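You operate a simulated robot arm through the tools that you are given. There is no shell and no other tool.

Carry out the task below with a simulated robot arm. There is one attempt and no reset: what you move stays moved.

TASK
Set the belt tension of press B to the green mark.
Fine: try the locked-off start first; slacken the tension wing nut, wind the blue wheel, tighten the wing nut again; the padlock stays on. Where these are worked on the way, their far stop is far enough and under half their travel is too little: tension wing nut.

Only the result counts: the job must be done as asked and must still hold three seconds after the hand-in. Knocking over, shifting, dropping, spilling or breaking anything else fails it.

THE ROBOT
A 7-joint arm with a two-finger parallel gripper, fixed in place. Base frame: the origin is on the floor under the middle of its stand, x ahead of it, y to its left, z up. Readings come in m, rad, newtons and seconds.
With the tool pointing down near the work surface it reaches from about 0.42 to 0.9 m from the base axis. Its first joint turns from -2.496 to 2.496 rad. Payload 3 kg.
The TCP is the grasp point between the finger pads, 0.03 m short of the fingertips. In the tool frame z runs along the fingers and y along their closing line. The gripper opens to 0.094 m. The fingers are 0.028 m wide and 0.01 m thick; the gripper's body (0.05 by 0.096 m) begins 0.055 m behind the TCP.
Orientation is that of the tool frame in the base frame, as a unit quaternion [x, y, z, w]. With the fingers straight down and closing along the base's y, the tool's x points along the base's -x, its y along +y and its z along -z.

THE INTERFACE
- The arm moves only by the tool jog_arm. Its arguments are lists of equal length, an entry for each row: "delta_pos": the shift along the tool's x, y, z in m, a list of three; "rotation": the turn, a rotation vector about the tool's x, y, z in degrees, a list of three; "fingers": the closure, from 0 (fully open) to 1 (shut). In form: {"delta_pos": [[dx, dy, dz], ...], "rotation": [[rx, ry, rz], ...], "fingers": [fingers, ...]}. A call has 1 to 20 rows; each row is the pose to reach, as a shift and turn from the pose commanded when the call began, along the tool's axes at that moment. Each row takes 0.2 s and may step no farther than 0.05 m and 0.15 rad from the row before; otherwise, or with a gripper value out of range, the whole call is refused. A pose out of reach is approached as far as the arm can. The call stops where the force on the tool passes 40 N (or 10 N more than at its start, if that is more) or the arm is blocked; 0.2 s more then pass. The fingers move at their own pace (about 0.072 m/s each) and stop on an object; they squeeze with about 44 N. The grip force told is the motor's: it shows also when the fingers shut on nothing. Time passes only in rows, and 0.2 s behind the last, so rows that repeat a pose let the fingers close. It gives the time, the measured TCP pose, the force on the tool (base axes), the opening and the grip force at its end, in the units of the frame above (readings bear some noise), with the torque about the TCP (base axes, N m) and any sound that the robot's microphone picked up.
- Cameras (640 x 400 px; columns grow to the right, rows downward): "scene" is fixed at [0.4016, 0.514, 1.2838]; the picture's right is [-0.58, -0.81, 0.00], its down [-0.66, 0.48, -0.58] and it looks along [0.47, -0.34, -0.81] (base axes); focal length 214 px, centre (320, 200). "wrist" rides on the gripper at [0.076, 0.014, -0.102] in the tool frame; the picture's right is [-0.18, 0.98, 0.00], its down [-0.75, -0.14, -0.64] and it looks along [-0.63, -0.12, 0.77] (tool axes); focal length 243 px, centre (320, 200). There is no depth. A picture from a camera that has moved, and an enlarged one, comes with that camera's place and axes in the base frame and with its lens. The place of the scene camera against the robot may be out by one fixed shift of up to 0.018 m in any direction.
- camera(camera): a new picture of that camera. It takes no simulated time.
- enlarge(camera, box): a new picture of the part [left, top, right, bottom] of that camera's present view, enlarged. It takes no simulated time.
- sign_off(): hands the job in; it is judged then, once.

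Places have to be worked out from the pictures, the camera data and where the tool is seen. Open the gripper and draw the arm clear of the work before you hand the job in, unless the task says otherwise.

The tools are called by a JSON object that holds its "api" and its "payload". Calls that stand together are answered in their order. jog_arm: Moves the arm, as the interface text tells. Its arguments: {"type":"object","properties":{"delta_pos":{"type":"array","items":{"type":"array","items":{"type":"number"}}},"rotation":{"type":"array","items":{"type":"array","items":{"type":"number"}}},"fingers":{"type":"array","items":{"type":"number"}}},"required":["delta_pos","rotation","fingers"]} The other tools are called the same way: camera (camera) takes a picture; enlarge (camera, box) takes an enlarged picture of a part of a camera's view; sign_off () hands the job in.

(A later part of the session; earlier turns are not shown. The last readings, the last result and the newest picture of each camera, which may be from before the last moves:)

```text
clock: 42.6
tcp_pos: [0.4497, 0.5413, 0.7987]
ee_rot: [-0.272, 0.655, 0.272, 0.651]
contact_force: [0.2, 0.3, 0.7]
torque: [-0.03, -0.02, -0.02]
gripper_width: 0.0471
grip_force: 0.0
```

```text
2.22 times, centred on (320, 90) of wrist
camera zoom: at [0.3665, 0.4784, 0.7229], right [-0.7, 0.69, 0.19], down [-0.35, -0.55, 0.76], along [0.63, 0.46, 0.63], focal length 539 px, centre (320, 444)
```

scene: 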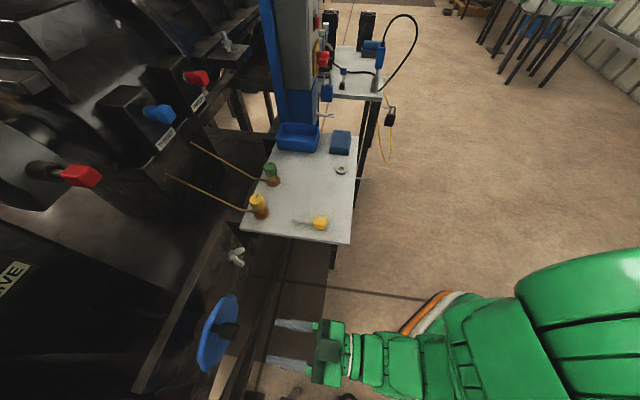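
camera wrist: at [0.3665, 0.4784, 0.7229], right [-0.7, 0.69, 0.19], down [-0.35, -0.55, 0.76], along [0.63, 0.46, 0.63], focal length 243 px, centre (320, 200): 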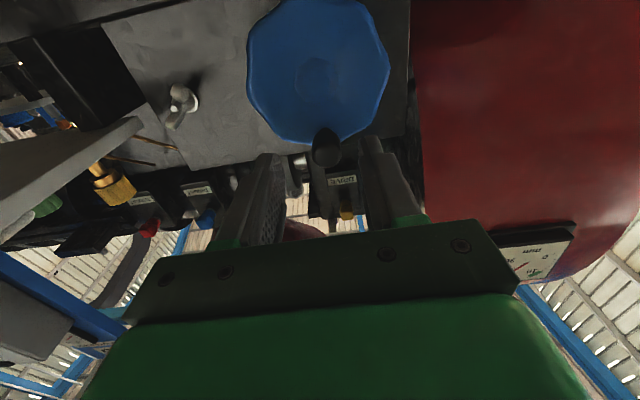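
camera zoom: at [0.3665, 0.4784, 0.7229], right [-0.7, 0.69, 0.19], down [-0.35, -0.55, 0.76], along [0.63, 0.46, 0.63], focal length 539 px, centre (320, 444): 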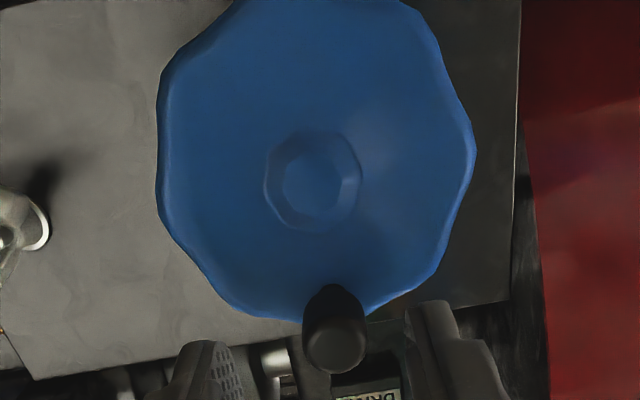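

From here (ρ=0, n=0.70) I can see both the wheel and the needle, so this is my reading pose. Hub ≈ (w 0.065, z 0.778), knob at 12 o'clock, ~49 mm radius, tip at n≈0.785. Rising to the knob's axis and moving the open fingers over it.

{"api": "jog_arm", "payload": {"delta_pos": [[-0.0283, -0.0005, 0], [-0.0283, -0.0005, 0.03], [-0.0283, -0.0005, 0.06]], "rotation": [[0, 0, 0], [0, 0, 0], [0, 0, 0]], "fingers": [0.45, 0.45, 0.45]}}

{"api": "camera", "payload": {"camera": "wrist"}}

{"api": "enlarge", "payload": {"camera": "wrist", "box": [230, 60, 410, 240]}}

```text
clock: 43.4
tcp_pos: [0.4933, 0.5807, 0.8276]
ee_rot: [-0.271, 0.656, 0.272, 0.65]
contact_force: [-0.6, 0.2, -0.2]
torque: [-0.01, -0.02, -0.03]
gripper_width: 0.0516
grip_force: 0.1
```

```text
taken
camera wrist: at [0.4098, 0.5194, 0.7527], right [-0.7, 0.69, 0.19], down [-0.35, -0.55, 0.76], along [0.63, 0.46, 0.63], focal length 243 px, centre (320, 200)
```

wrist: 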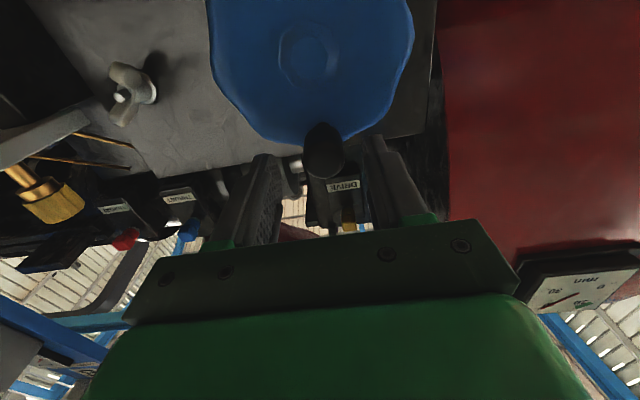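

```text
2.22 times, centred on (320, 150) of wrist
camera zoom: at [0.4098, 0.5194, 0.7527], right [-0.7, 0.69, 0.19], down [-0.35, -0.55, 0.76], along [0.63, 0.46, 0.63], focal length 539 px, centre (320, 311)
```

zoom: 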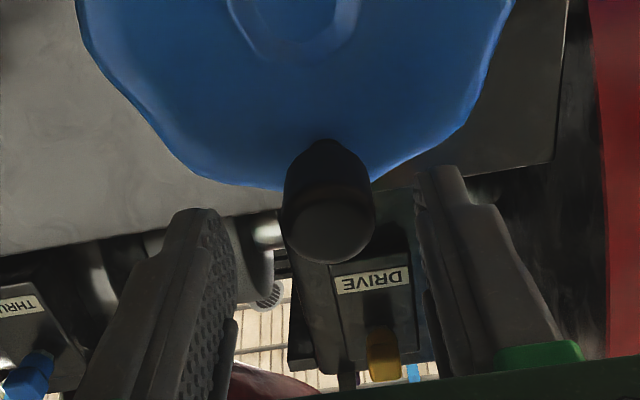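

The gauge is visible at lower right in this pose. Let me read it closely before gripping.

{"api": "enlarge", "payload": {"camera": "wrist", "box": [520, 240, 640, 320]}}

```text
5.00 times, centred on (580, 280) of wrist
camera zoom: at [0.4098, 0.5194, 0.7527], right [-0.7, 0.69, 0.19], down [-0.35, -0.55, 0.76], along [0.63, 0.46, 0.63], focal length 1213 px, centre (-980, -200)
```

zoom: 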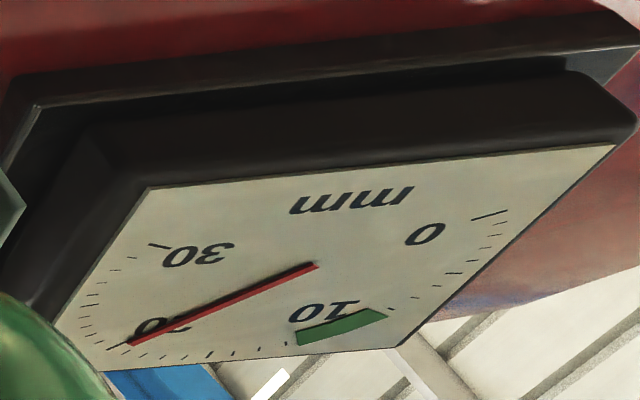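

Needle reads 20, fully legible here — ideal. Moving forward 3.3 cm over the knob and closing to a loose 28 mm cage.

{"api": "jog_arm", "payload": {"delta_pos": [[0, 0.002, 0.012], [0, 0.002, 0.024], [0, 0.002, 0.033], [0, 0.002, 0.033], [0, 0.002, 0.033]], "rotation": [[0, 0, 0], [0, 0, 0], [0, 0, 0], [0, 0, 0], [0, 0, 0]], "fingers": [0.45, 0.45, 0.45, 0.7, 0.7]}}

{"api": "camera", "payload": {"camera": "wrist"}}

{"api": "enlarge", "payload": {"camera": "wrist", "box": [230, 60, 410, 240]}}

```text
clock: 44.6
tcp_pos: [0.5152, 0.6079, 0.8271]
ee_rot: [-0.271, 0.655, 0.272, 0.651]
contact_force: [0.0, -0.8, -0.4]
torque: [0.01, 0.0, 0.01]
gripper_width: 0.0281
grip_force: 0.1
```

```text
taken
camera wrist: at [0.4319, 0.5448, 0.7524], right [-0.7, 0.69, 0.19], down [-0.35, -0.55, 0.76], along [0.63, 0.46, 0.63], focal length 243 px, centre (320, 200)
```

wrist: 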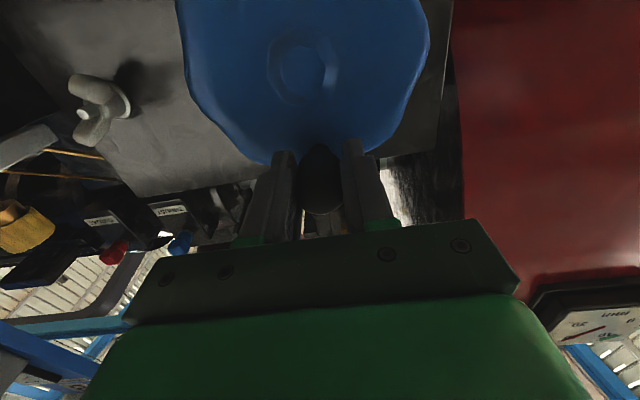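

```text
2.22 times, centred on (320, 150) of wrist
camera zoom: at [0.4319, 0.5448, 0.7524], right [-0.7, 0.69, 0.19], down [-0.35, -0.55, 0.76], along [0.63, 0.46, 0.63], focal length 539 px, centre (320, 311)
```

zoom: 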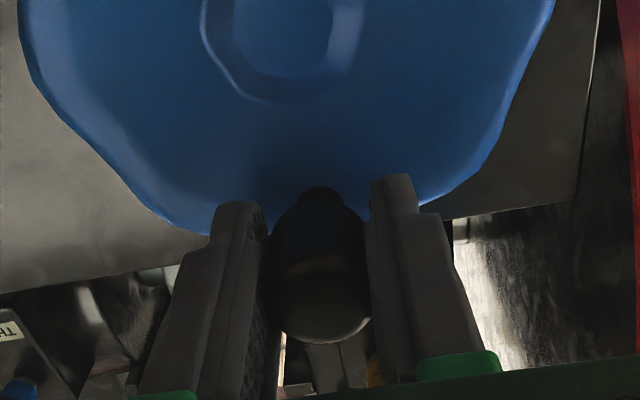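

The knob is caged with no strain, and the gauge remains in view. Testing a 30° clockwise turn of the wheel about its hub (with matching roll).

{"api": "jog_arm", "payload": {"delta_pos": [[0.0003, -0.0051, 0], [0.0011, -0.0102, 0], [0.0024, -0.0151, 0], [0.0042, -0.0199, 0], [0.0066, -0.0245, 0]], "rotation": [[0, 0, 6], [0, 0, 12], [0, 0, 18], [0, 0, 24], [0, 0, 30]], "fingers": [0.7, 0.7, 0.7, 0.7, 0.7]}}

{"api": "camera", "payload": {"camera": "wrist"}}

{"api": "enlarge", "payload": {"camera": "wrist", "box": [520, 240, 640, 360]}}

```text
clock: 45.8
tcp_pos: [0.5318, 0.5887, 0.8195]
ee_rot: [-0.091, 0.703, 0.432, 0.557]
contact_force: [-0.4, -0.1, -0.1]
torque: [0.0, 0.0, -0.01]
gripper_width: 0.0284
grip_force: 0.1
```

```text
taken
camera wrist: at [0.4237, 0.5514, 0.7623], right [-0.53, 0.54, 0.66], down [-0.09, -0.81, 0.58], along [0.84, 0.25, 0.48], focal length 243 px, centre (320, 200)
```

wrist: 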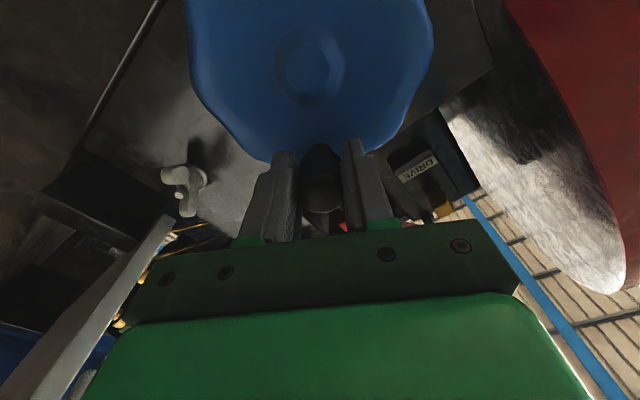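

```text
3.33 times, centred on (580, 300) of wrist
camera zoom: at [0.4237, 0.5514, 0.7623], right [-0.53, 0.54, 0.66], down [-0.09, -0.81, 0.58], along [0.84, 0.25, 0.48], focal length 809 px, centre (-547, -133)
```

zoom: 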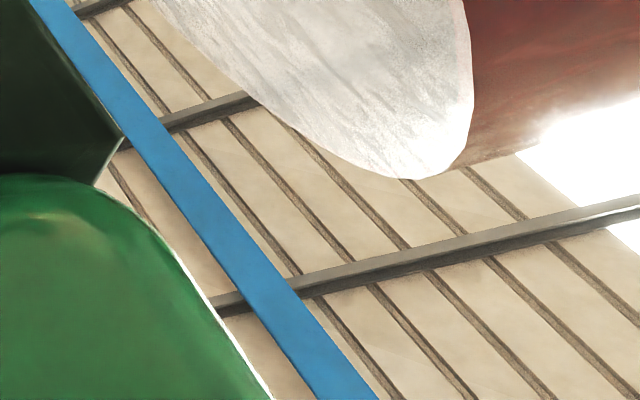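

The wheel turned freely. I'll roll the cage back around the round knob (no wheel motion) to ρ=0 to see the gauge.

{"api": "jog_arm", "payload": {"delta_pos": [[0, 0, 0], [0, 0, 0], [0, 0, 0], [0, 0, 0]], "rotation": [[0, 0, -8], [0, 0, -16], [0, 0, -24], [0, 0, -31]], "fingers": [0.68, 0.68, 0.68, 0.68]}}

{"api": "camera", "payload": {"camera": "wrist"}}

{"api": "enlarge", "payload": {"camera": "wrist", "box": [520, 260, 640, 360]}}

```text
clock: 46.8
tcp_pos: [0.5317, 0.59, 0.8195]
ee_rot: [-0.276, 0.653, 0.265, 0.653]
contact_force: [-0.5, -1.1, -0.6]
torque: [-0.01, 0.01, 0.01]
gripper_width: 0.0303
grip_force: 0.7
```

```text
taken
camera wrist: at [0.4499, 0.5259, 0.7452], right [-0.7, 0.7, 0.17], down [-0.36, -0.54, 0.76], along [0.62, 0.47, 0.63], focal length 243 px, centre (320, 200)
```

wrist: 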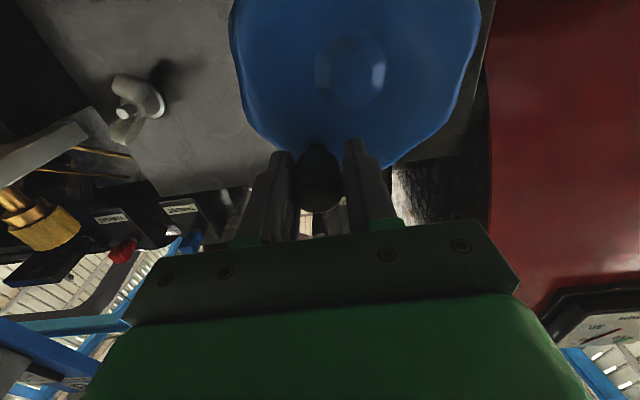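

```text
4.00 times, centred on (580, 310) of wrist
camera zoom: at [0.4499, 0.5259, 0.7452], right [-0.7, 0.7, 0.17], down [-0.36, -0.54, 0.76], along [0.62, 0.47, 0.63], focal length 970 px, centre (-720, -240)
```

zoom: 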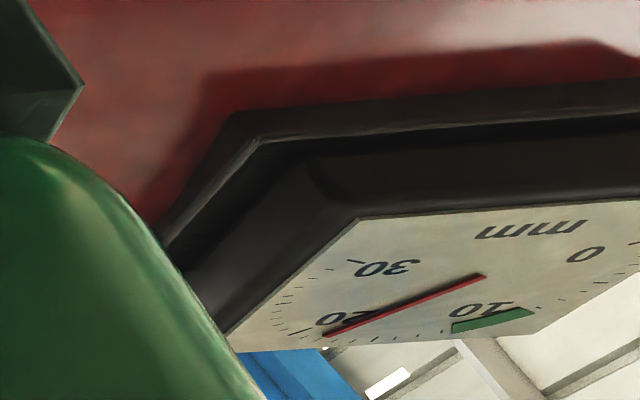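

The needle moved from 20 toward ~19 for 30° clockwise, so clockwise is right and roughly 10 mm more is needed. Driving the crank on to 120° (from top) with the cage rolling along.

{"api": "jog_arm", "payload": {"delta_pos": [[0.0028, -0.0043, 0], [0.006, -0.0083, 0], [0.0097, -0.0119, 0], [0.0136, -0.0151, 0], [0.0179, -0.0179, 0], [0.0225, -0.0203, 0], [0.0273, -0.0221, 0], [0.0323, -0.0234, 0], [0.0373, -0.0242, 0], [0.0424, -0.0245, 0], [0.0476, -0.0242, 0], [0.0526, -0.0234, 0], [0.0576, -0.0221, 0], [0.0624, -0.0203, 0], [0.0669, -0.0179, 0]], "rotation": [[0, 0, 7], [0, 0, 14], [0, 0, 21], [0, 0, 28], [0, 0, 35], [0, 0, 42], [0, 0, 49], [0, 0, 56], [0, 0, 63], [0, 0, 70], [0, 0, 77], [0, 0, 84], [0, 0, 91], [0, 0, 98], [0, 0, 105]], "fingers": [0.69, 0.69, 0.69, 0.69, 0.69, 0.69, 0.69, 0.69, 0.69, 0.69, 0.69, 0.69, 0.69, 0.69, 0.69]}}

{"api": "camera", "payload": {"camera": "wrist"}}

{"api": "camera", "payload": {"camera": "scene"}}

```text
clock: 50.0
tcp_pos: [0.5455, 0.5753, 0.7544]
ee_rot: [0.351, 0.616, 0.68, 0.186]
contact_force: [0.6, -1.2, 0.9]
torque: [0.0, -0.03, 0.0]
gripper_width: 0.0297
grip_force: 0.6
```

```text
taken
camera wrist: at [0.4236, 0.5522, 0.7879], right [0.3, -0.29, 0.91], down [0.04, -0.95, -0.32], along [0.95, 0.13, -0.28], focal length 243 px, centre (320, 200)
```

wrist: 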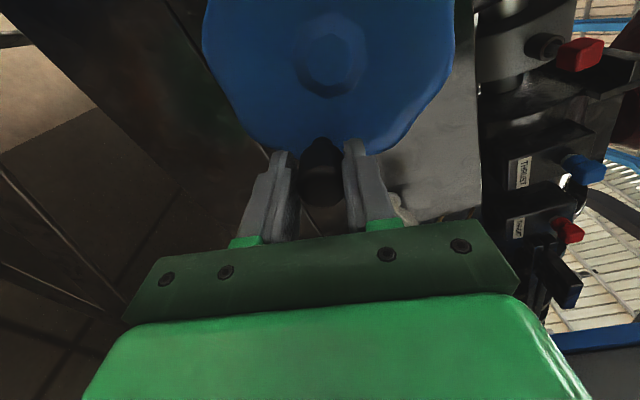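

```text
taken
```

scene: 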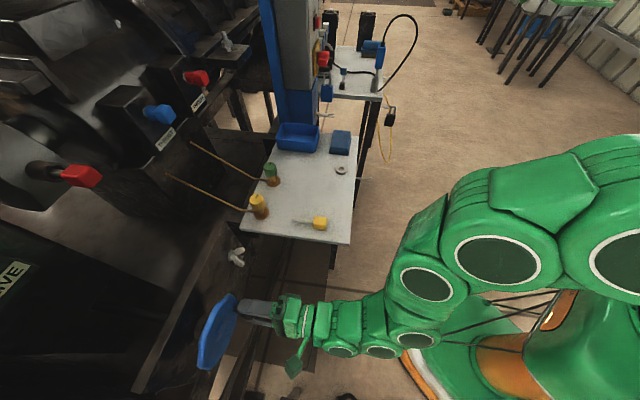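

Working smoothly with almost no force; the crank is at ~118°. Continuing to 150°, after which I'll roll the cage back around the knob.

{"api": "jog_arm", "payload": {"delta_pos": [[0.0017, -0.0048, 0], [0.0038, -0.0095, 0], [0.0064, -0.0139, 0], [0.0095, -0.0179, 0], [0.013, -0.0217, 0]], "rotation": [[0, 0, 5], [0, 0, 10], [0, 0, 15], [0, 0, 20], [0, 0, 25]], "fingers": [0.69, 0.69, 0.69, 0.69, 0.69]}}

{"api": "jog_arm", "payload": {"delta_pos": [[0, 0, 0], [0, 0, 0], [0, 0, 0], [0, 0, 0], [0, 0, 0], [0, 0, 0], [0, 0, 0], [0, 0, 0], [0, 0, 0], [0, 0, 0], [0, 0, 0], [0, 0, 0], [0, 0, 0], [0, 0, 0], [0, 0, 0], [0, 0, 0]], "rotation": [[0, 0, -8], [0, 0, -16], [0, 0, -24], [0, 0, -32], [0, 0, -40], [0, 0, -48], [0, 0, -56], [0, 0, -64], [0, 0, -72], [0, 0, -80], [0, 0, -88], [0, 0, -96], [0, 0, -104], [0, 0, -112], [0, 0, -120], [0, 0, -128]], "fingers": [0.67, 0.67, 0.67, 0.67, 0.67, 0.67, 0.67, 0.67, 0.67, 0.67, 0.67, 0.67, 0.67, 0.67, 0.67, 0.67]}}

{"api": "camera", "payload": {"camera": "wrist"}}

```text
clock: 51.2
tcp_pos: [0.5324, 0.588, 0.7349]
ee_rot: [0.476, 0.526, 0.704, 0.035]
contact_force: [-0.1, -0.9, 1.1]
torque: [-0.01, -0.03, -0.01]
gripper_width: 0.0296
grip_force: 0.8
```

```text
clock: 54.6
tcp_pos: [0.5329, 0.5886, 0.7359]
ee_rot: [-0.266, 0.657, 0.276, 0.649]
contact_force: [0.1, -0.4, 0.4]
torque: [0.02, -0.02, 0.01]
gripper_width: 0.0311
grip_force: 0.0
```

```text
taken
camera wrist: at [0.4486, 0.5269, 0.6622], right [-0.69, 0.69, 0.2], down [-0.34, -0.56, 0.75], along [0.64, 0.45, 0.62], focal length 243 px, centre (320, 200)
```

wrist: 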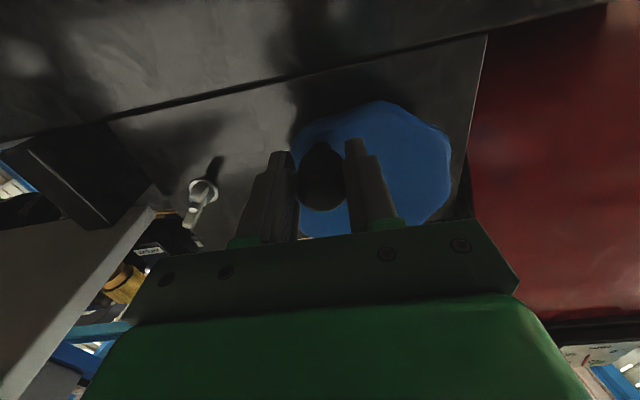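

{"api": "enlarge", "payload": {"camera": "wrist", "box": [540, 310, 640, 400]}}

```text
4.44 times, centred on (590, 355) of wrist
camera zoom: at [0.4486, 0.5269, 0.6622], right [-0.69, 0.69, 0.2], down [-0.34, -0.56, 0.75], along [0.64, 0.45, 0.62], focal length 1078 px, centre (-880, -489)
```

zoom: 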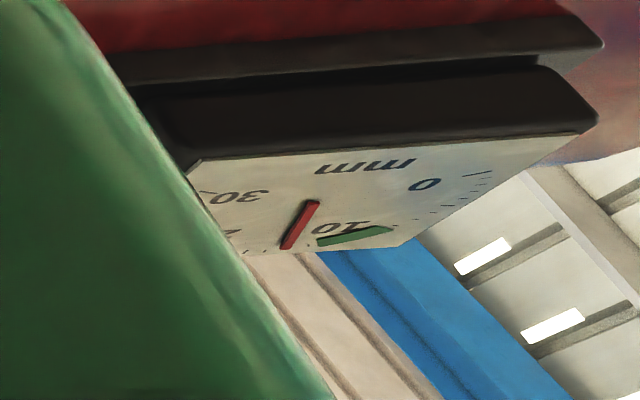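

The needle is now around 14–15 after 150° of crank (~0.037 mm/deg). Next 90° to crank angle 240°, then I'll check again.

{"api": "jog_arm", "payload": {"delta_pos": [[0.0024, 0.0046, 0], [0.0042, 0.0094, 0], [0.0055, 0.0143, 0], [0.0063, 0.0194, 0], [0.0066, 0.0245, 0], [0.0063, 0.0296, 0], [0.0055, 0.0347, 0], [0.0042, 0.0396, 0], [0.0024, 0.0444, 0], [0, 0.049, 0], [-0.0028, 0.0533, 0], [-0.006, 0.0573, 0], [-0.0096, 0.0609, 0], [-0.0136, 0.0641, 0], [-0.0179, 0.0669, 0]], "rotation": [[0, 0, 0], [0, 0, 0], [0, 0, 0], [0, 0, 0], [0, 0, 4], [0, 0, 9], [0, 0, 14], [0, 0, 19], [0, 0, 25], [0, 0, 31], [0, 0, 37], [0, 0, 43], [0, 0, 49], [0, 0, 55], [0, 0, 60]], "fingers": [0.69, 0.69, 0.69, 0.69, 0.69, 0.69, 0.69, 0.69, 0.69, 0.69, 0.69, 0.69, 0.69, 0.69, 0.69]}}

{"api": "camera", "payload": {"camera": "wrist"}}

```text
clock: 57.8
tcp_pos: [0.4853, 0.6358, 0.7547]
ee_rot: [0.1, 0.702, 0.565, 0.422]
contact_force: [0.6, -0.6, -1.2]
torque: [0.03, 0.01, 0.01]
gripper_width: 0.0304
grip_force: 0.6
```

```text
taken
camera wrist: at [0.3606, 0.6159, 0.732], right [-0.22, 0.22, 0.95], down [0.06, -0.97, 0.24], along [0.97, 0.11, 0.19], focal length 243 px, centre (320, 200)
```

wrist: 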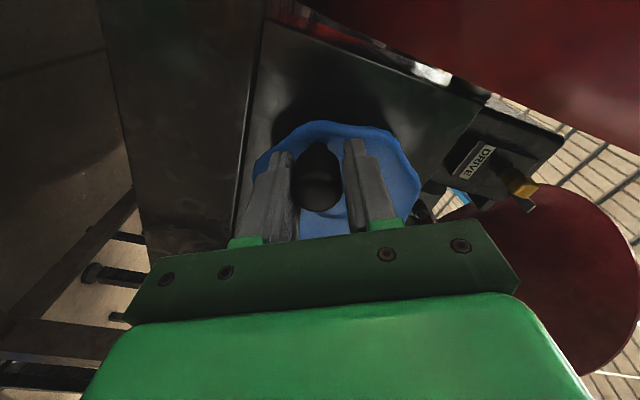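

At crank ≈240°. I'll back off the knob and go to the pose where the gauge is fully visible to get a good reading.

{"api": "jog_arm", "payload": {"delta_pos": [[0, 0, -0.005], [0, 0, -0.035], [0, 0, -0.06], [-0.019, 0.011, -0.06], [-0.037, 0.021, -0.06], [-0.056, 0.032, -0.06], [-0.0744, 0.0422, -0.055], [-0.0744, 0.0422, -0.0333], [-0.0744, 0.0422, -0.0333]], "rotation": [[0, 0, 0], [0, 0, 0], [0, 0, -8], [0, 0, -16], [0, 0, -24], [0, 0, -32], [0, 0, -40], [0, 0, -48], [0, 0, -56]], "fingers": [0.55, 0.5, 0.45, 0.45, 0.45, 0.45, 0.45, 0.45, 0.45]}}

{"api": "jog_arm", "payload": {"delta_pos": [[0, 0, 0], [0, 0, 0]], "rotation": [[0, 0, -5], [0, 0, -5]], "fingers": [0.45, 0.45]}}

{"api": "camera", "payload": {"camera": "wrist"}}

{"api": "enlarge", "payload": {"camera": "wrist", "box": [520, 240, 640, 320]}}

```text
clock: 59.8
tcp_pos: [0.4943, 0.5804, 0.8302]
ee_rot: [-0.244, 0.666, 0.301, 0.638]
contact_force: [0.3, -0.2, -0.3]
torque: [0.04, 0.0, -0.04]
gripper_width: 0.0518
grip_force: 0.0
```

```text
clock: 60.4
tcp_pos: [0.4943, 0.5808, 0.8287]
ee_rot: [-0.27, 0.656, 0.271, 0.65]
contact_force: [-1.2, 0.2, 0.1]
torque: [0.02, 0.01, -0.01]
gripper_width: 0.0518
grip_force: 0.1
```

```text
taken
camera wrist: at [0.4109, 0.5186, 0.7546], right [-0.7, 0.69, 0.19], down [-0.35, -0.55, 0.76], along [0.63, 0.46, 0.63], focal length 243 px, centre (320, 200)
```

wrist: 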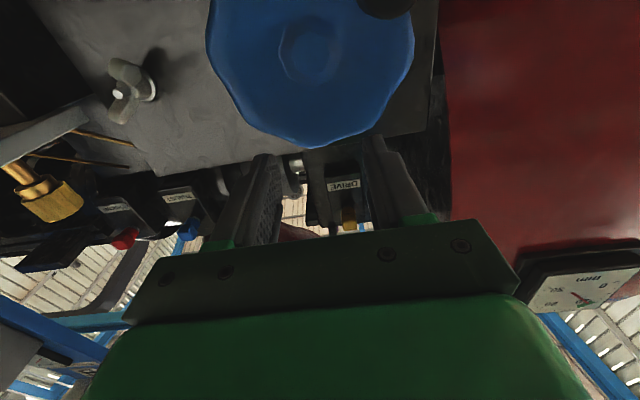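

```text
5.00 times, centred on (580, 280) of wrist
camera zoom: at [0.4109, 0.5186, 0.7546], right [-0.7, 0.69, 0.19], down [-0.35, -0.55, 0.76], along [0.63, 0.46, 0.63], focal length 1213 px, centre (-980, -200)
```

zoom: 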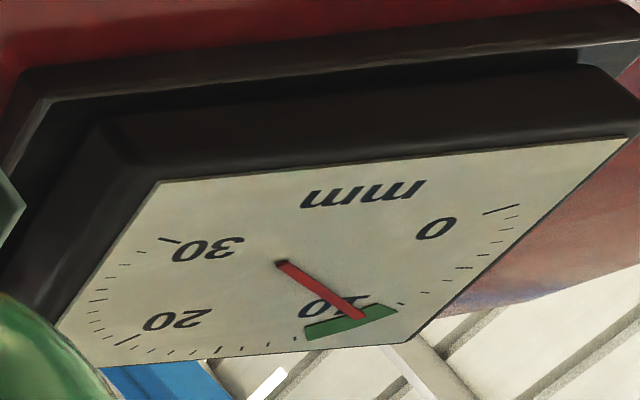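

The needle already appears to lie in the green mark, but this view is too oblique to judge exactly. I'll move to a more frontal reading pose (n≈0.70, w≈0.20, z≈1.05) with fingers shut.

{"api": "jog_arm", "payload": {"delta_pos": [[0, 0, -0.03], [0, 0, -0.06], [-0.037, 0.0232, -0.06], [-0.074, 0.0463, -0.06], [-0.111, 0.0695, -0.06], [-0.148, 0.0927, -0.06], [-0.185, 0.1158, -0.06], [-0.2213, 0.139, -0.06], [-0.2213, 0.139, -0.06]], "rotation": [[0, 0, 0], [0, 0, 0], [0, 0, 0], [0, 0, 0], [0, 0, 0], [0, 0, 0], [0, 0, 0], [0, 0, 0], [0, 0, 0]], "fingers": [0.5, 1, 1, 1, 1, 1, 1, 1, 1]}}

{"api": "camera", "payload": {"camera": "wrist"}}

```text
clock: 62.4
tcp_pos: [0.355, 0.6374, 1.0528]
ee_rot: [-0.271, 0.655, 0.272, 0.651]
contact_force: [0.3, -0.1, 0.0]
torque: [0.0, 0.01, 0.0]
gripper_width: 0.0
grip_force: 33.2
```

```text
taken
camera wrist: at [0.2711, 0.5739, 0.9781], right [-0.7, 0.69, 0.19], down [-0.35, -0.55, 0.76], along [0.63, 0.46, 0.63], focal length 243 px, centre (320, 200)
```

wrist: 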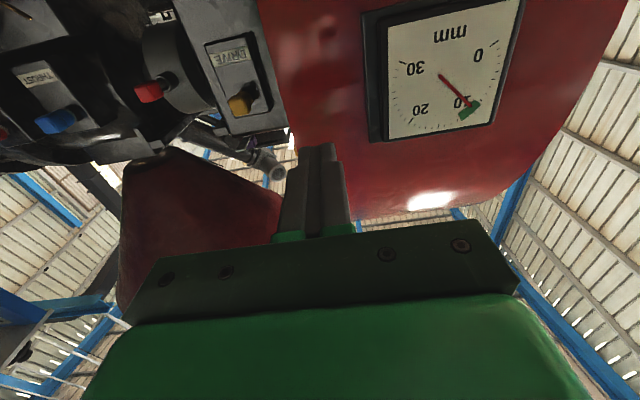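

{"api": "enlarge", "payload": {"camera": "wrist", "box": [360, 0, 530, 145]}}

{"api": "enlarge", "payload": {"camera": "wrist", "box": [435, 65, 505, 135]}}

```text
2.76 times, centred on (445, 72) of wrist
camera zoom: at [0.2711, 0.5739, 0.9781], right [-0.7, 0.69, 0.19], down [-0.35, -0.55, 0.76], along [0.63, 0.46, 0.63], focal length 669 px, centre (-25, 552)
```

zoom: 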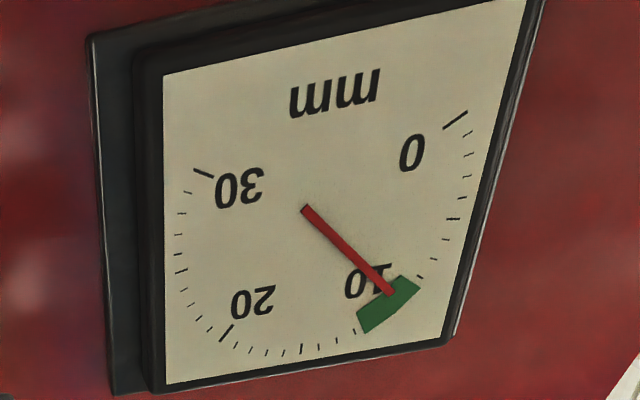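

```text
5.71 times, centred on (470, 100) of wrist
camera zoom: at [0.2711, 0.5739, 0.9781], right [-0.7, 0.69, 0.19], down [-0.35, -0.55, 0.76], along [0.63, 0.46, 0.63], focal length 1386 px, centre (-537, 771)
```

zoom: 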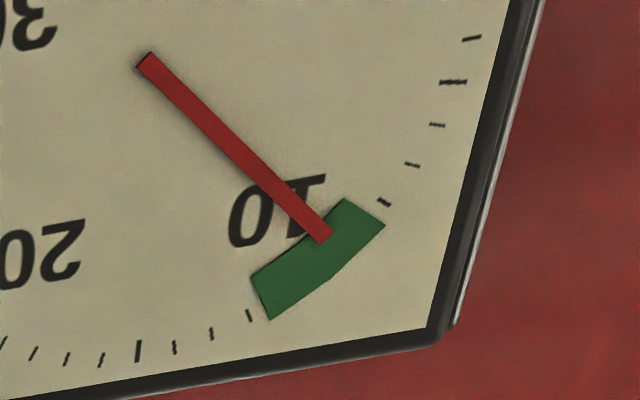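

Very clear: the needle reads ≈9.45; the green band spans ≈8.4–11.6 (centre 10). I'd like it centred, so I'll go back and turn the wheel counter-clockwise about 12–13° (0.044 mm/deg).

{"api": "jog_arm", "payload": {"delta_pos": [[0.0373, -0.0117, 0], [0.0745, -0.0233, 0], [0.1118, -0.035, 0], [0.149, -0.0467, 0], [0.1863, -0.0583, 0], [0.2235, -0.07, 0], [0.2608, -0.0816, 0], [0.298, -0.0933, 0], [0.298, -0.0933, 0]], "rotation": [[0, 0, 7.5], [0, 0, 15], [0, 0, 22.5], [0, 0, 30], [0, 0, 37.5], [0, 0, 45], [0, 0, 52.5], [0, 0, 60], [0, 0, 60]], "fingers": [0.45, 0.45, 0.45, 0.45, 0.45, 0.45, 0.45, 0.45, 0.45]}}

{"api": "camera", "payload": {"camera": "wrist"}}

{"api": "enlarge", "payload": {"camera": "wrist", "box": [230, 60, 410, 240]}}

```text
clock: 64.4
tcp_pos: [0.4207, 0.5714, 0.7548]
ee_rot: [0.093, 0.703, 0.561, 0.426]
contact_force: [-0.6, -0.2, -0.3]
torque: [-0.04, 0.02, -0.03]
gripper_width: 0.0514
grip_force: 0.1
```

```text
taken
camera wrist: at [0.2959, 0.55, 0.7297], right [-0.23, 0.23, 0.95], down [0.06, -0.97, 0.25], along [0.97, 0.12, 0.2], focal length 243 px, centre (320, 200)
```

wrist: 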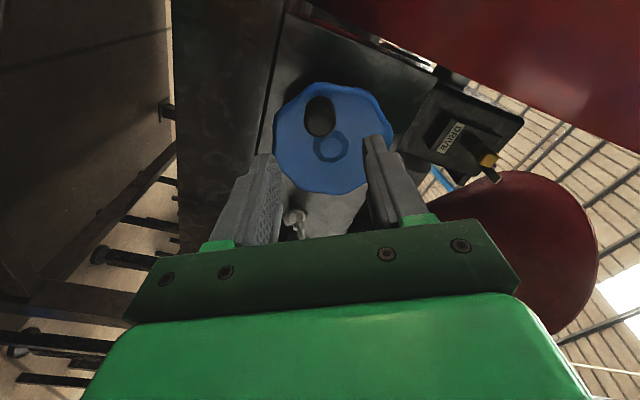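

```text
2.22 times, centred on (320, 150) of wrist
camera zoom: at [0.2959, 0.55, 0.7297], right [-0.23, 0.23, 0.95], down [0.06, -0.97, 0.25], along [0.97, 0.12, 0.2], focal length 539 px, centre (320, 311)
```

zoom: 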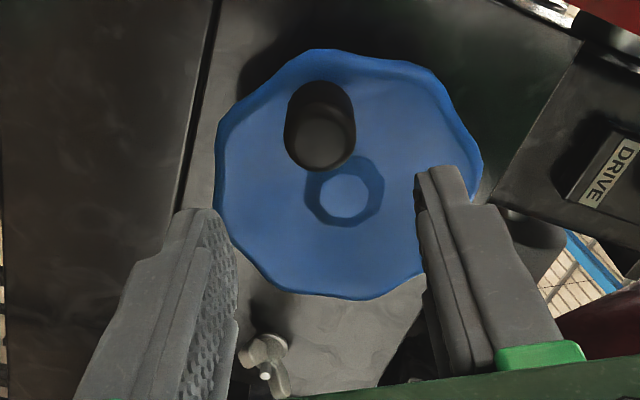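

The knob is dead-centre ahead. Moving in and closing to a snug cage (≈26 mm).

{"api": "jog_arm", "payload": {"delta_pos": [[0, 0, 0.03], [0, 0, 0.06], [0, 0, 0.091], [0, 0, 0.091], [0, 0, 0.091]], "rotation": [[0, 0, 0], [0, 0, 0], [0, 0, 0], [0, 0, 0], [0, 0, 0]], "fingers": [0.45, 0.45, 0.5, 0.72, 0.72]}}

{"api": "enlarge", "payload": {"camera": "wrist", "box": [230, 100, 410, 240]}}

```text
clock: 65.6
tcp_pos: [0.4819, 0.635, 0.7521]
ee_rot: [0.093, 0.703, 0.561, 0.427]
contact_force: [-0.1, -0.8, -2.5]
torque: [0.01, -0.02, -0.02]
gripper_width: 0.0267
grip_force: 0.7
```

```text
2.86 times, centred on (320, 170) of wrist
camera zoom: at [0.3571, 0.6134, 0.728], right [-0.23, 0.24, 0.94], down [0.06, -0.96, 0.26], along [0.97, 0.12, 0.21], focal length 693 px, centre (320, 286)
```

zoom: 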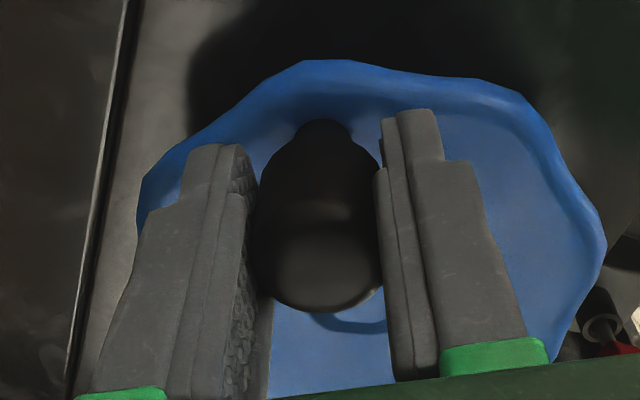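

Snug around the knob, ~2.5 N only. Turning counter-clockwise ~13°.

{"api": "jog_arm", "payload": {"delta_pos": [[-0.0001, -0.0036, 0], [-0.0005, -0.0072, 0], [-0.0011, -0.0108, 0], [-0.0011, -0.0108, 0]], "rotation": [[0, 0, -4.3], [0, 0, -8.6], [0, 0, -12.8], [0, 0, -12.8]], "fingers": [0.72, 0.72, 0.72, 0.72]}}

```text
clock: 66.6
tcp_pos: [0.4869, 0.6301, 0.7438]
ee_rot: [0.014, 0.709, 0.51, 0.487]
contact_force: [-0.6, 1.5, 0.3]
torque: [0.02, -0.01, 0.06]
gripper_width: 0.0272
grip_force: 0.9
```

Releasing the knob, retracting straight back and returning to the reading pose.

{"api": "jog_arm", "payload": {"delta_pos": [[0, 0, 0], [0, 0, 0], [0, 0, -0.03], [0, 0, -0.06], [0, 0, -0.091], [-0.0171, 0.0364, -0.091], [-0.0341, 0.0728, -0.091], [-0.0512, 0.1092, -0.091], [-0.0683, 0.1456, -0.091], [-0.0853, 0.1819, -0.091], [-0.1024, 0.2183, -0.091], [-0.1194, 0.2547, -0.091], [-0.1365, 0.2911, -0.091], [-0.1365, 0.2911, -0.091]], "rotation": [[0, 0, 0], [0, 0, 0], [0, 0, 0], [0, 0, 0], [0, 0, 0], [0, 0, -5.9], [0, 0, -11.8], [0, 0, -17.6], [0, 0, -23.5], [0, 0, -29.4], [0, 0, -35.3], [0, 0, -41.1], [0, 0, -47], [0, 0, -47]], "fingers": [0.55, 0.5, 0.5, 0.5, 0.5, 0.8, 1, 1, 1, 1, 1, 1, 1, 1]}}

{"api": "camera", "payload": {"camera": "wrist"}}

{"api": "enlarge", "payload": {"camera": "wrist", "box": [435, 65, 505, 135]}}

```text
clock: 69.6
tcp_pos: [0.3574, 0.6314, 1.0539]
ee_rot: [-0.269, 0.656, 0.273, 0.65]
contact_force: [0.5, 1.1, -0.7]
torque: [0.0, 0.0, -0.01]
gripper_width: 0.0
grip_force: 33.2
```

```text
taken
camera wrist: at [0.2746, 0.57, 0.9772], right [-0.69, 0.69, 0.19], down [-0.35, -0.56, 0.76], along [0.63, 0.46, 0.63], focal length 243 px, centre (320, 200)
```

wrist: 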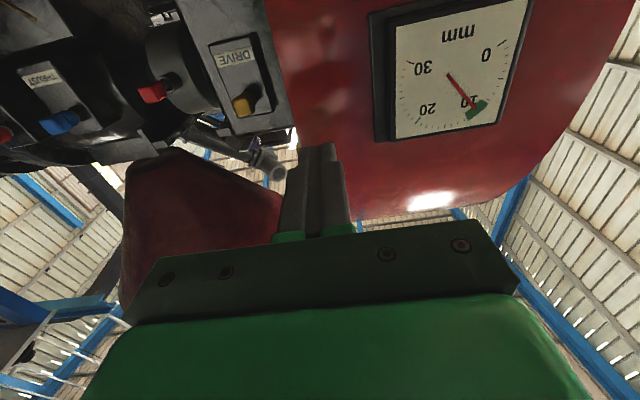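

```text
5.71 times, centred on (470, 100) of wrist
camera zoom: at [0.2746, 0.57, 0.9772], right [-0.69, 0.69, 0.19], down [-0.35, -0.56, 0.76], along [0.63, 0.46, 0.63], focal length 1386 px, centre (-537, 771)
```

zoom: 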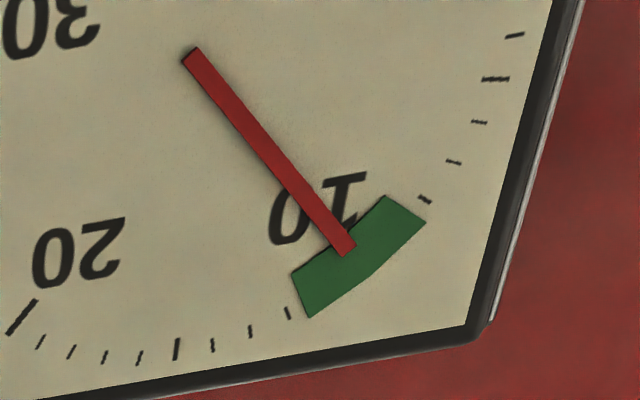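

The needle now sits right in the middle of the green mark (≈10.0). Next: return to the wing nut (axis w≈−0.083, z≈0.778) with roll ≈40° to match its slack position.

{"api": "jog_arm", "payload": {"delta_pos": [[0.0275, -0.0277, 0], [0.055, -0.0553, 0], [0.0825, -0.083, 0], [0.11, -0.1107, 0], [0.1375, -0.1384, 0], [0.165, -0.166, 0], [0.1925, -0.1937, 0], [0.22, -0.2214, 0], [0.2475, -0.249, 0], [0.275, -0.2767, 0], [0.275, -0.2767, 0.03]], "rotation": [[0, 0, 4], [0, 0, 8], [0, 0, 12], [0, 0, 16], [0, 0, 20], [0, 0, 24], [0, 0, 28], [0, 0, 32], [0, 0, 36], [0, 0, 40], [0, 0, 40]], "fingers": [1, 1, 1, 1, 0.8, 0.6, 0.5, 0.5, 0.5, 0.5, 0.5]}}

{"api": "camera", "payload": {"camera": "wrist"}}

{"api": "enlarge", "payload": {"camera": "wrist", "box": [250, 80, 390, 190]}}

{"api": "camera", "payload": {"camera": "scene"}}

```text
clock: 72.0
tcp_pos: [0.5698, 0.4614, 0.7699]
ee_rot: [-0.029, 0.709, 0.478, 0.517]
contact_force: [0.4, 0.0, 0.8]
torque: [0.03, 0.0, -0.01]
gripper_width: 0.0469
grip_force: 0.0
```

```text
taken
camera wrist: at [0.4542, 0.4306, 0.7224], right [-0.44, 0.45, 0.78], down [-0.03, -0.87, 0.49], along [0.9, 0.19, 0.4], focal length 243 px, centre (320, 200)
```

wrist: 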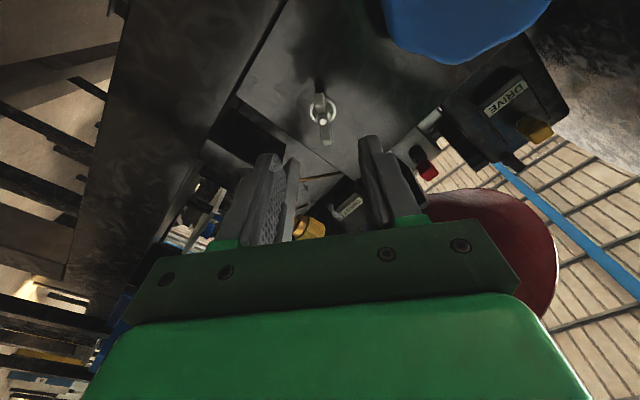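

```text
3.64 times, centred on (320, 135) of wrist
camera zoom: at [0.4542, 0.4306, 0.7224], right [-0.44, 0.45, 0.78], down [-0.03, -0.87, 0.49], along [0.9, 0.19, 0.4], focal length 882 px, centre (320, 436)
```

zoom: 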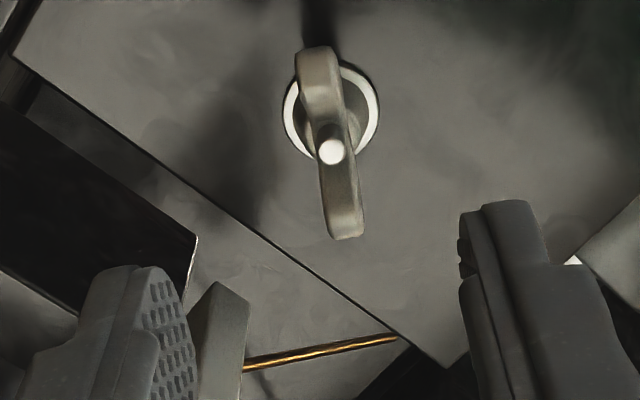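

```text
taken
```

scene: 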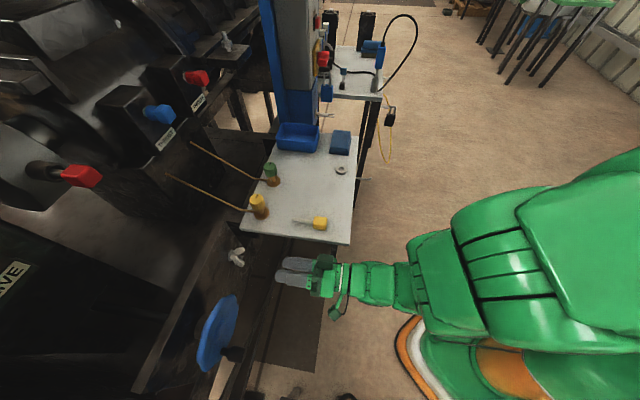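

The wings line up with the pads (roll ≈40°) and the nut's axis is −11 mm in x′, +1 mm in y′. Correcting and moving in over the wings.

{"api": "jog_arm", "payload": {"delta_pos": [[-0.006, 0.001, 0.01], [-0.011, 0.001, 0.03], [-0.011, 0.001, 0.055], [-0.011, 0.001, 0.08], [-0.011, 0.001, 0.098]], "rotation": [[0, 0, 0], [0, 0, 0], [0, 0, 0], [0, 0, 0], [0, 0, 0]], "fingers": [0.5, 0.5, 0.5, 0.5, 0.5]}}

{"api": "enlarge", "payload": {"camera": "wrist", "box": [240, 110, 400, 240]}}

```text
clock: 73.2
tcp_pos: [0.6435, 0.5271, 0.7805]
ee_rot: [-0.028, 0.708, 0.479, 0.518]
contact_force: [0.3, 1.0, -0.5]
torque: [0.02, 0.0, 0.0]
gripper_width: 0.047
grip_force: 0.0
```

```text
3.08 times, centred on (320, 175) of wrist
camera zoom: at [0.5278, 0.4968, 0.733], right [-0.44, 0.45, 0.78], down [-0.03, -0.87, 0.49], along [0.9, 0.19, 0.4], focal length 746 px, centre (320, 277)
```

zoom: 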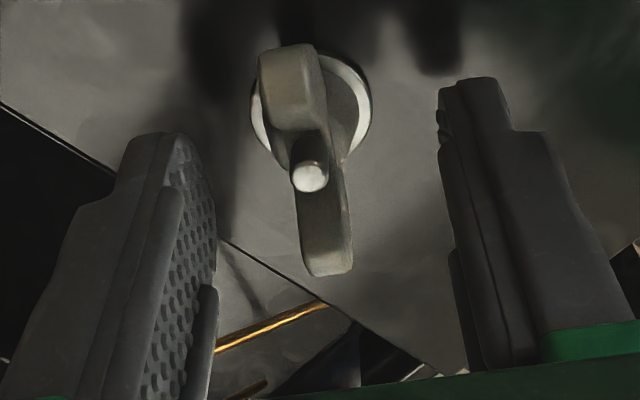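

Centring needs −2 mm y′, +2 mm x′. I'll apply that, close to the light cage and start tightening clockwise by 35°.

{"api": "jog_arm", "payload": {"delta_pos": [[0.001, -0.002, 0], [0.002, -0.002, 0], [0.002, -0.002, 0], [0.002, -0.002, 0], [0.002, -0.002, 0], [0.002, -0.002, 0], [0.002, -0.002, 0], [0.002, -0.002, 0], [0.002, -0.002, 0]], "rotation": [[0, 0, 0], [0, 0, 0], [0, 0, 0], [0, 0, 6], [0, 0, 12], [0, 0, 18], [0, 0, 24], [0, 0, 30], [0, 0, 35]], "fingers": [0.6, 0.87, 0.87, 0.87, 0.87, 0.87, 0.87, 0.87, 0.87]}}

{"api": "enlarge", "payload": {"camera": "wrist", "box": [240, 110, 400, 240]}}

```text
clock: 75.2
tcp_pos: [0.6448, 0.5253, 0.7766]
ee_rot: [0.186, 0.684, 0.613, 0.349]
contact_force: [-0.1, 0.0, 2.9]
torque: [0.11, -0.02, -0.02]
gripper_width: 0.0136
grip_force: 0.5
```

```text
3.08 times, centred on (320, 175) of wrist
camera zoom: at [0.5174, 0.5077, 0.774], right [-0.04, 0.05, 1.0], down [0.09, -0.99, 0.05], along [1.0, 0.09, 0.04], focal length 746 px, centre (320, 277)
```

zoom: 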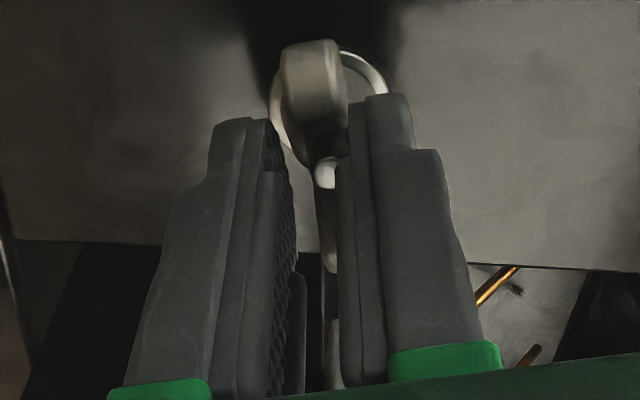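

The nut follows with negligible force. Continuing clockwise another 40°.

{"api": "jog_arm", "payload": {"delta_pos": [[0, 0.0008, 0], [0, 0.0008, 0], [0, 0.0008, 0], [0, 0.0008, 0], [0, 0.0008, 0], [0, 0.0008, 0]], "rotation": [[0, 0, 7], [0, 0, 14], [0, 0, 21], [0, 0, 28], [0, 0, 35], [0, 0, 40]], "fingers": [0.87, 0.87, 0.87, 0.87, 0.87, 0.87]}}

{"api": "enlarge", "payload": {"camera": "wrist", "box": [240, 110, 400, 240]}}

```text
clock: 76.6
tcp_pos: [0.6452, 0.5265, 0.7798]
ee_rot: [0.409, 0.578, 0.696, 0.119]
contact_force: [0.7, -0.8, 1.2]
torque: [0.04, -0.04, -0.08]
gripper_width: 0.0132
grip_force: 0.8
```

```text
3.08 times, centred on (320, 175) of wrist
camera zoom: at [0.5282, 0.4973, 0.8266], right [0.42, -0.41, 0.81], down [-0.02, -0.89, -0.45], along [0.91, 0.18, -0.38], focal length 746 px, centre (320, 277)
```

zoom: 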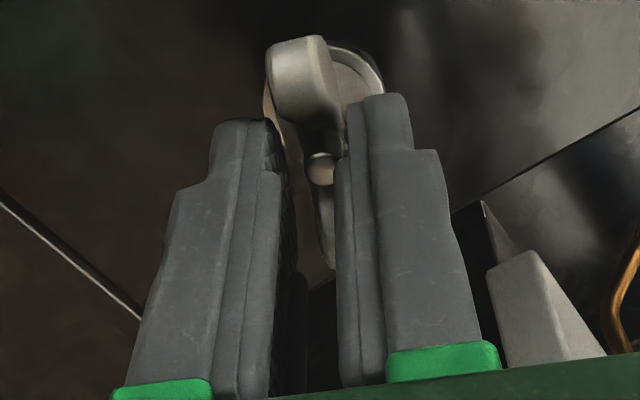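

At roll ≈116° with the nut still following. Continuing clockwise toward and past its original tight angle (~140°) until it resists.

{"api": "jog_arm", "payload": {"delta_pos": [[0, 0, 0], [0, 0, 0], [0, 0, 0], [0, 0, 0], [0, 0, 0]], "rotation": [[0, 0, 6], [0, 0, 12], [0, 0, 18], [0, 0, 24], [0, 0, 30]], "fingers": [0.87, 0.87, 0.87, 0.87, 0.87]}}

{"api": "enlarge", "payload": {"camera": "wrist", "box": [240, 110, 400, 240]}}

```text
clock: 77.8
tcp_pos: [0.6457, 0.5262, 0.78]
ee_rot: [0.545, 0.454, 0.703, -0.065]
contact_force: [3.1, -1.0, 4.6]
torque: [0.03, -0.16, -0.05]
gripper_width: 0.0151
grip_force: 2.5
```

```text
3.08 times, centred on (320, 175) of wrist
camera zoom: at [0.5508, 0.4761, 0.8511], right [0.65, -0.64, 0.4], down [-0.24, -0.68, -0.7], along [0.72, 0.36, -0.59], focal length 746 px, centre (320, 277)
```

zoom: 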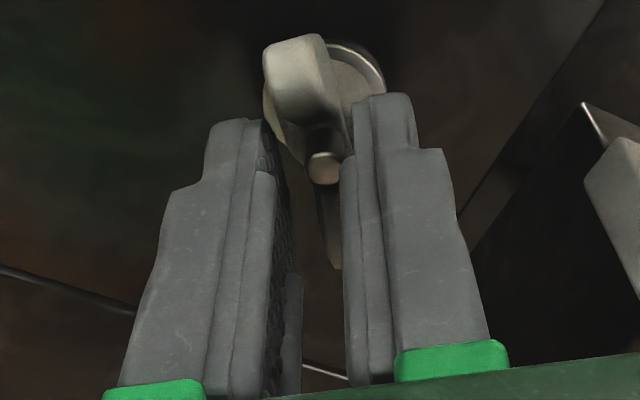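

At roll ≈146° resistance begins (pads being wedged open slightly). Pushing on another 15° to be sure the nut is at its tight stop.

{"api": "jog_arm", "payload": {"delta_pos": [[0, 0, 0], [0, 0, 0], [0, 0, 0], [0, 0, 0]], "rotation": [[0, 0, 4], [0, 0, 8], [0, 0, 12], [0, 0, 16]], "fingers": [0.88, 0.88, 0.88, 0.88]}}

{"api": "enlarge", "payload": {"camera": "wrist", "box": [240, 110, 400, 240]}}

```text
clock: 78.8
tcp_pos: [0.6449, 0.5263, 0.7812]
ee_rot: [0.602, 0.374, 0.687, -0.162]
contact_force: [9.4, -3.0, 17.2]
torque: [-0.78, -1.46, -0.51]
gripper_width: 0.021
grip_force: 44.9
```

```text
3.08 times, centred on (320, 175) of wrist
camera zoom: at [0.5655, 0.4612, 0.8582], right [0.7, -0.7, 0.14], down [-0.38, -0.53, -0.76], along [0.6, 0.48, -0.64], focal length 746 px, centre (320, 277)
```

zoom: 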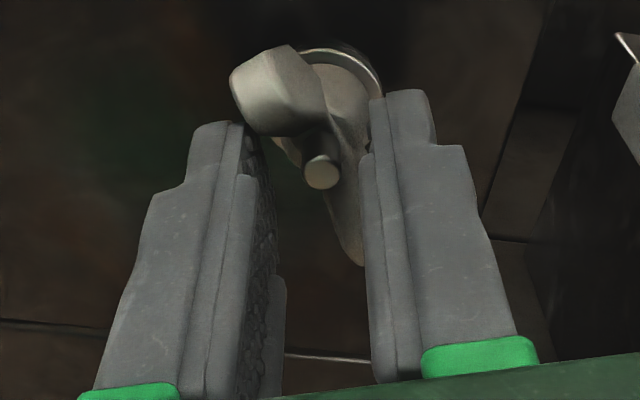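

1.6 N·m of reaction with the nut held at ~142° — it's back at its original tight stop. Opening the fingers and backing straight out.

{"api": "jog_arm", "payload": {"delta_pos": [[0, 0, 0], [0, 0, 0], [0, 0, 0], [0, 0, -0.02], [0, 0, -0.05], [0, 0, -0.09]], "rotation": [[0, 0, 0], [0, 0, -6], [0, 0, -12], [0, 0, -16], [0, 0, -20], [0, 0, -24]], "fingers": [0.6, 0.5, 0.5, 0.5, 0.5, 0.5]}}

{"api": "camera", "payload": {"camera": "wrist"}}

{"api": "enlarge", "payload": {"camera": "wrist", "box": [250, 80, 390, 190]}}

{"api": "enlarge", "payload": {"camera": "scene", "box": [180, 210, 340, 400]}}

```text
clock: 80.2
tcp_pos: [0.5806, 0.4629, 0.7794]
ee_rot: [0.51, 0.491, 0.706, -0.015]
contact_force: [0.7, 0.0, 0.1]
torque: [0.01, 0.0, 0.01]
gripper_width: 0.047
grip_force: 0.1
```

```text
taken
camera wrist: at [0.479, 0.4192, 0.8457], right [0.6, -0.6, 0.53], down [-0.17, -0.74, -0.65], along [0.78, 0.3, -0.55], focal length 243 px, centre (320, 200)
```

wrist: 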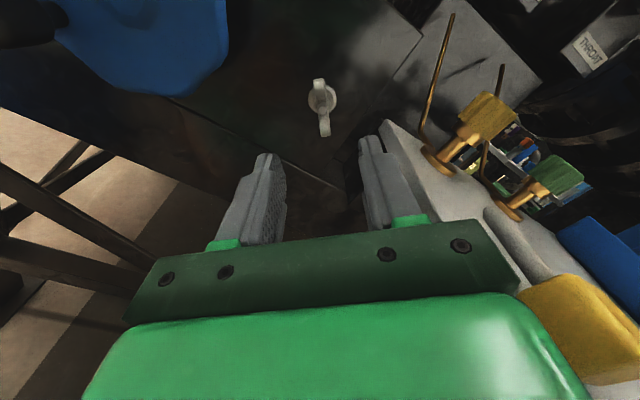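

```text
3.64 times, centred on (320, 135) of wrist
camera zoom: at [0.479, 0.4192, 0.8457], right [0.6, -0.6, 0.53], down [-0.17, -0.74, -0.65], along [0.78, 0.3, -0.55], focal length 882 px, centre (320, 436)
```

zoom: 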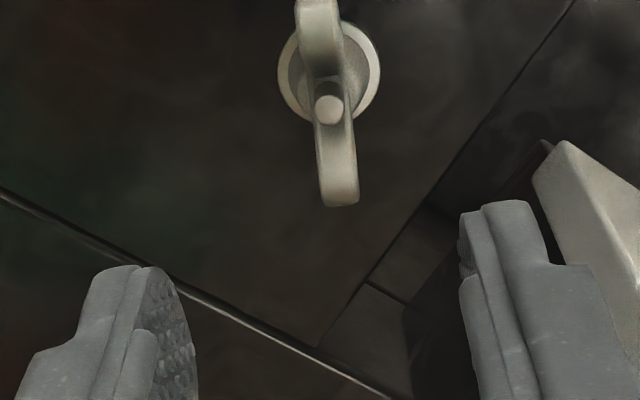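

```text
2.11 times, centred on (260, 305) of scene
camera zoom: at [0.4016, 0.514, 1.2838], right [-0.58, -0.81, 0.0], down [-0.66, 0.48, -0.58], along [0.47, -0.34, -0.81], focal length 452 px, centre (446, -21)
```

zoom: 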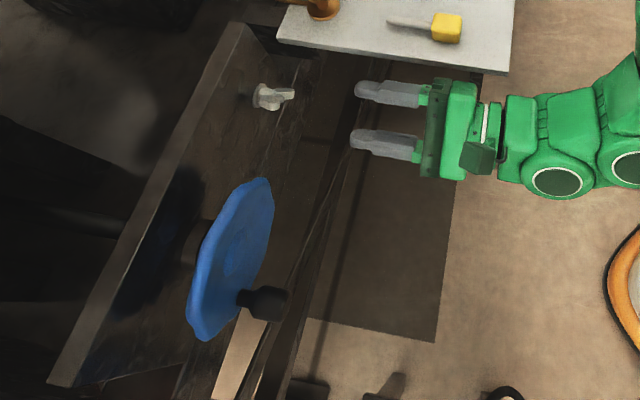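

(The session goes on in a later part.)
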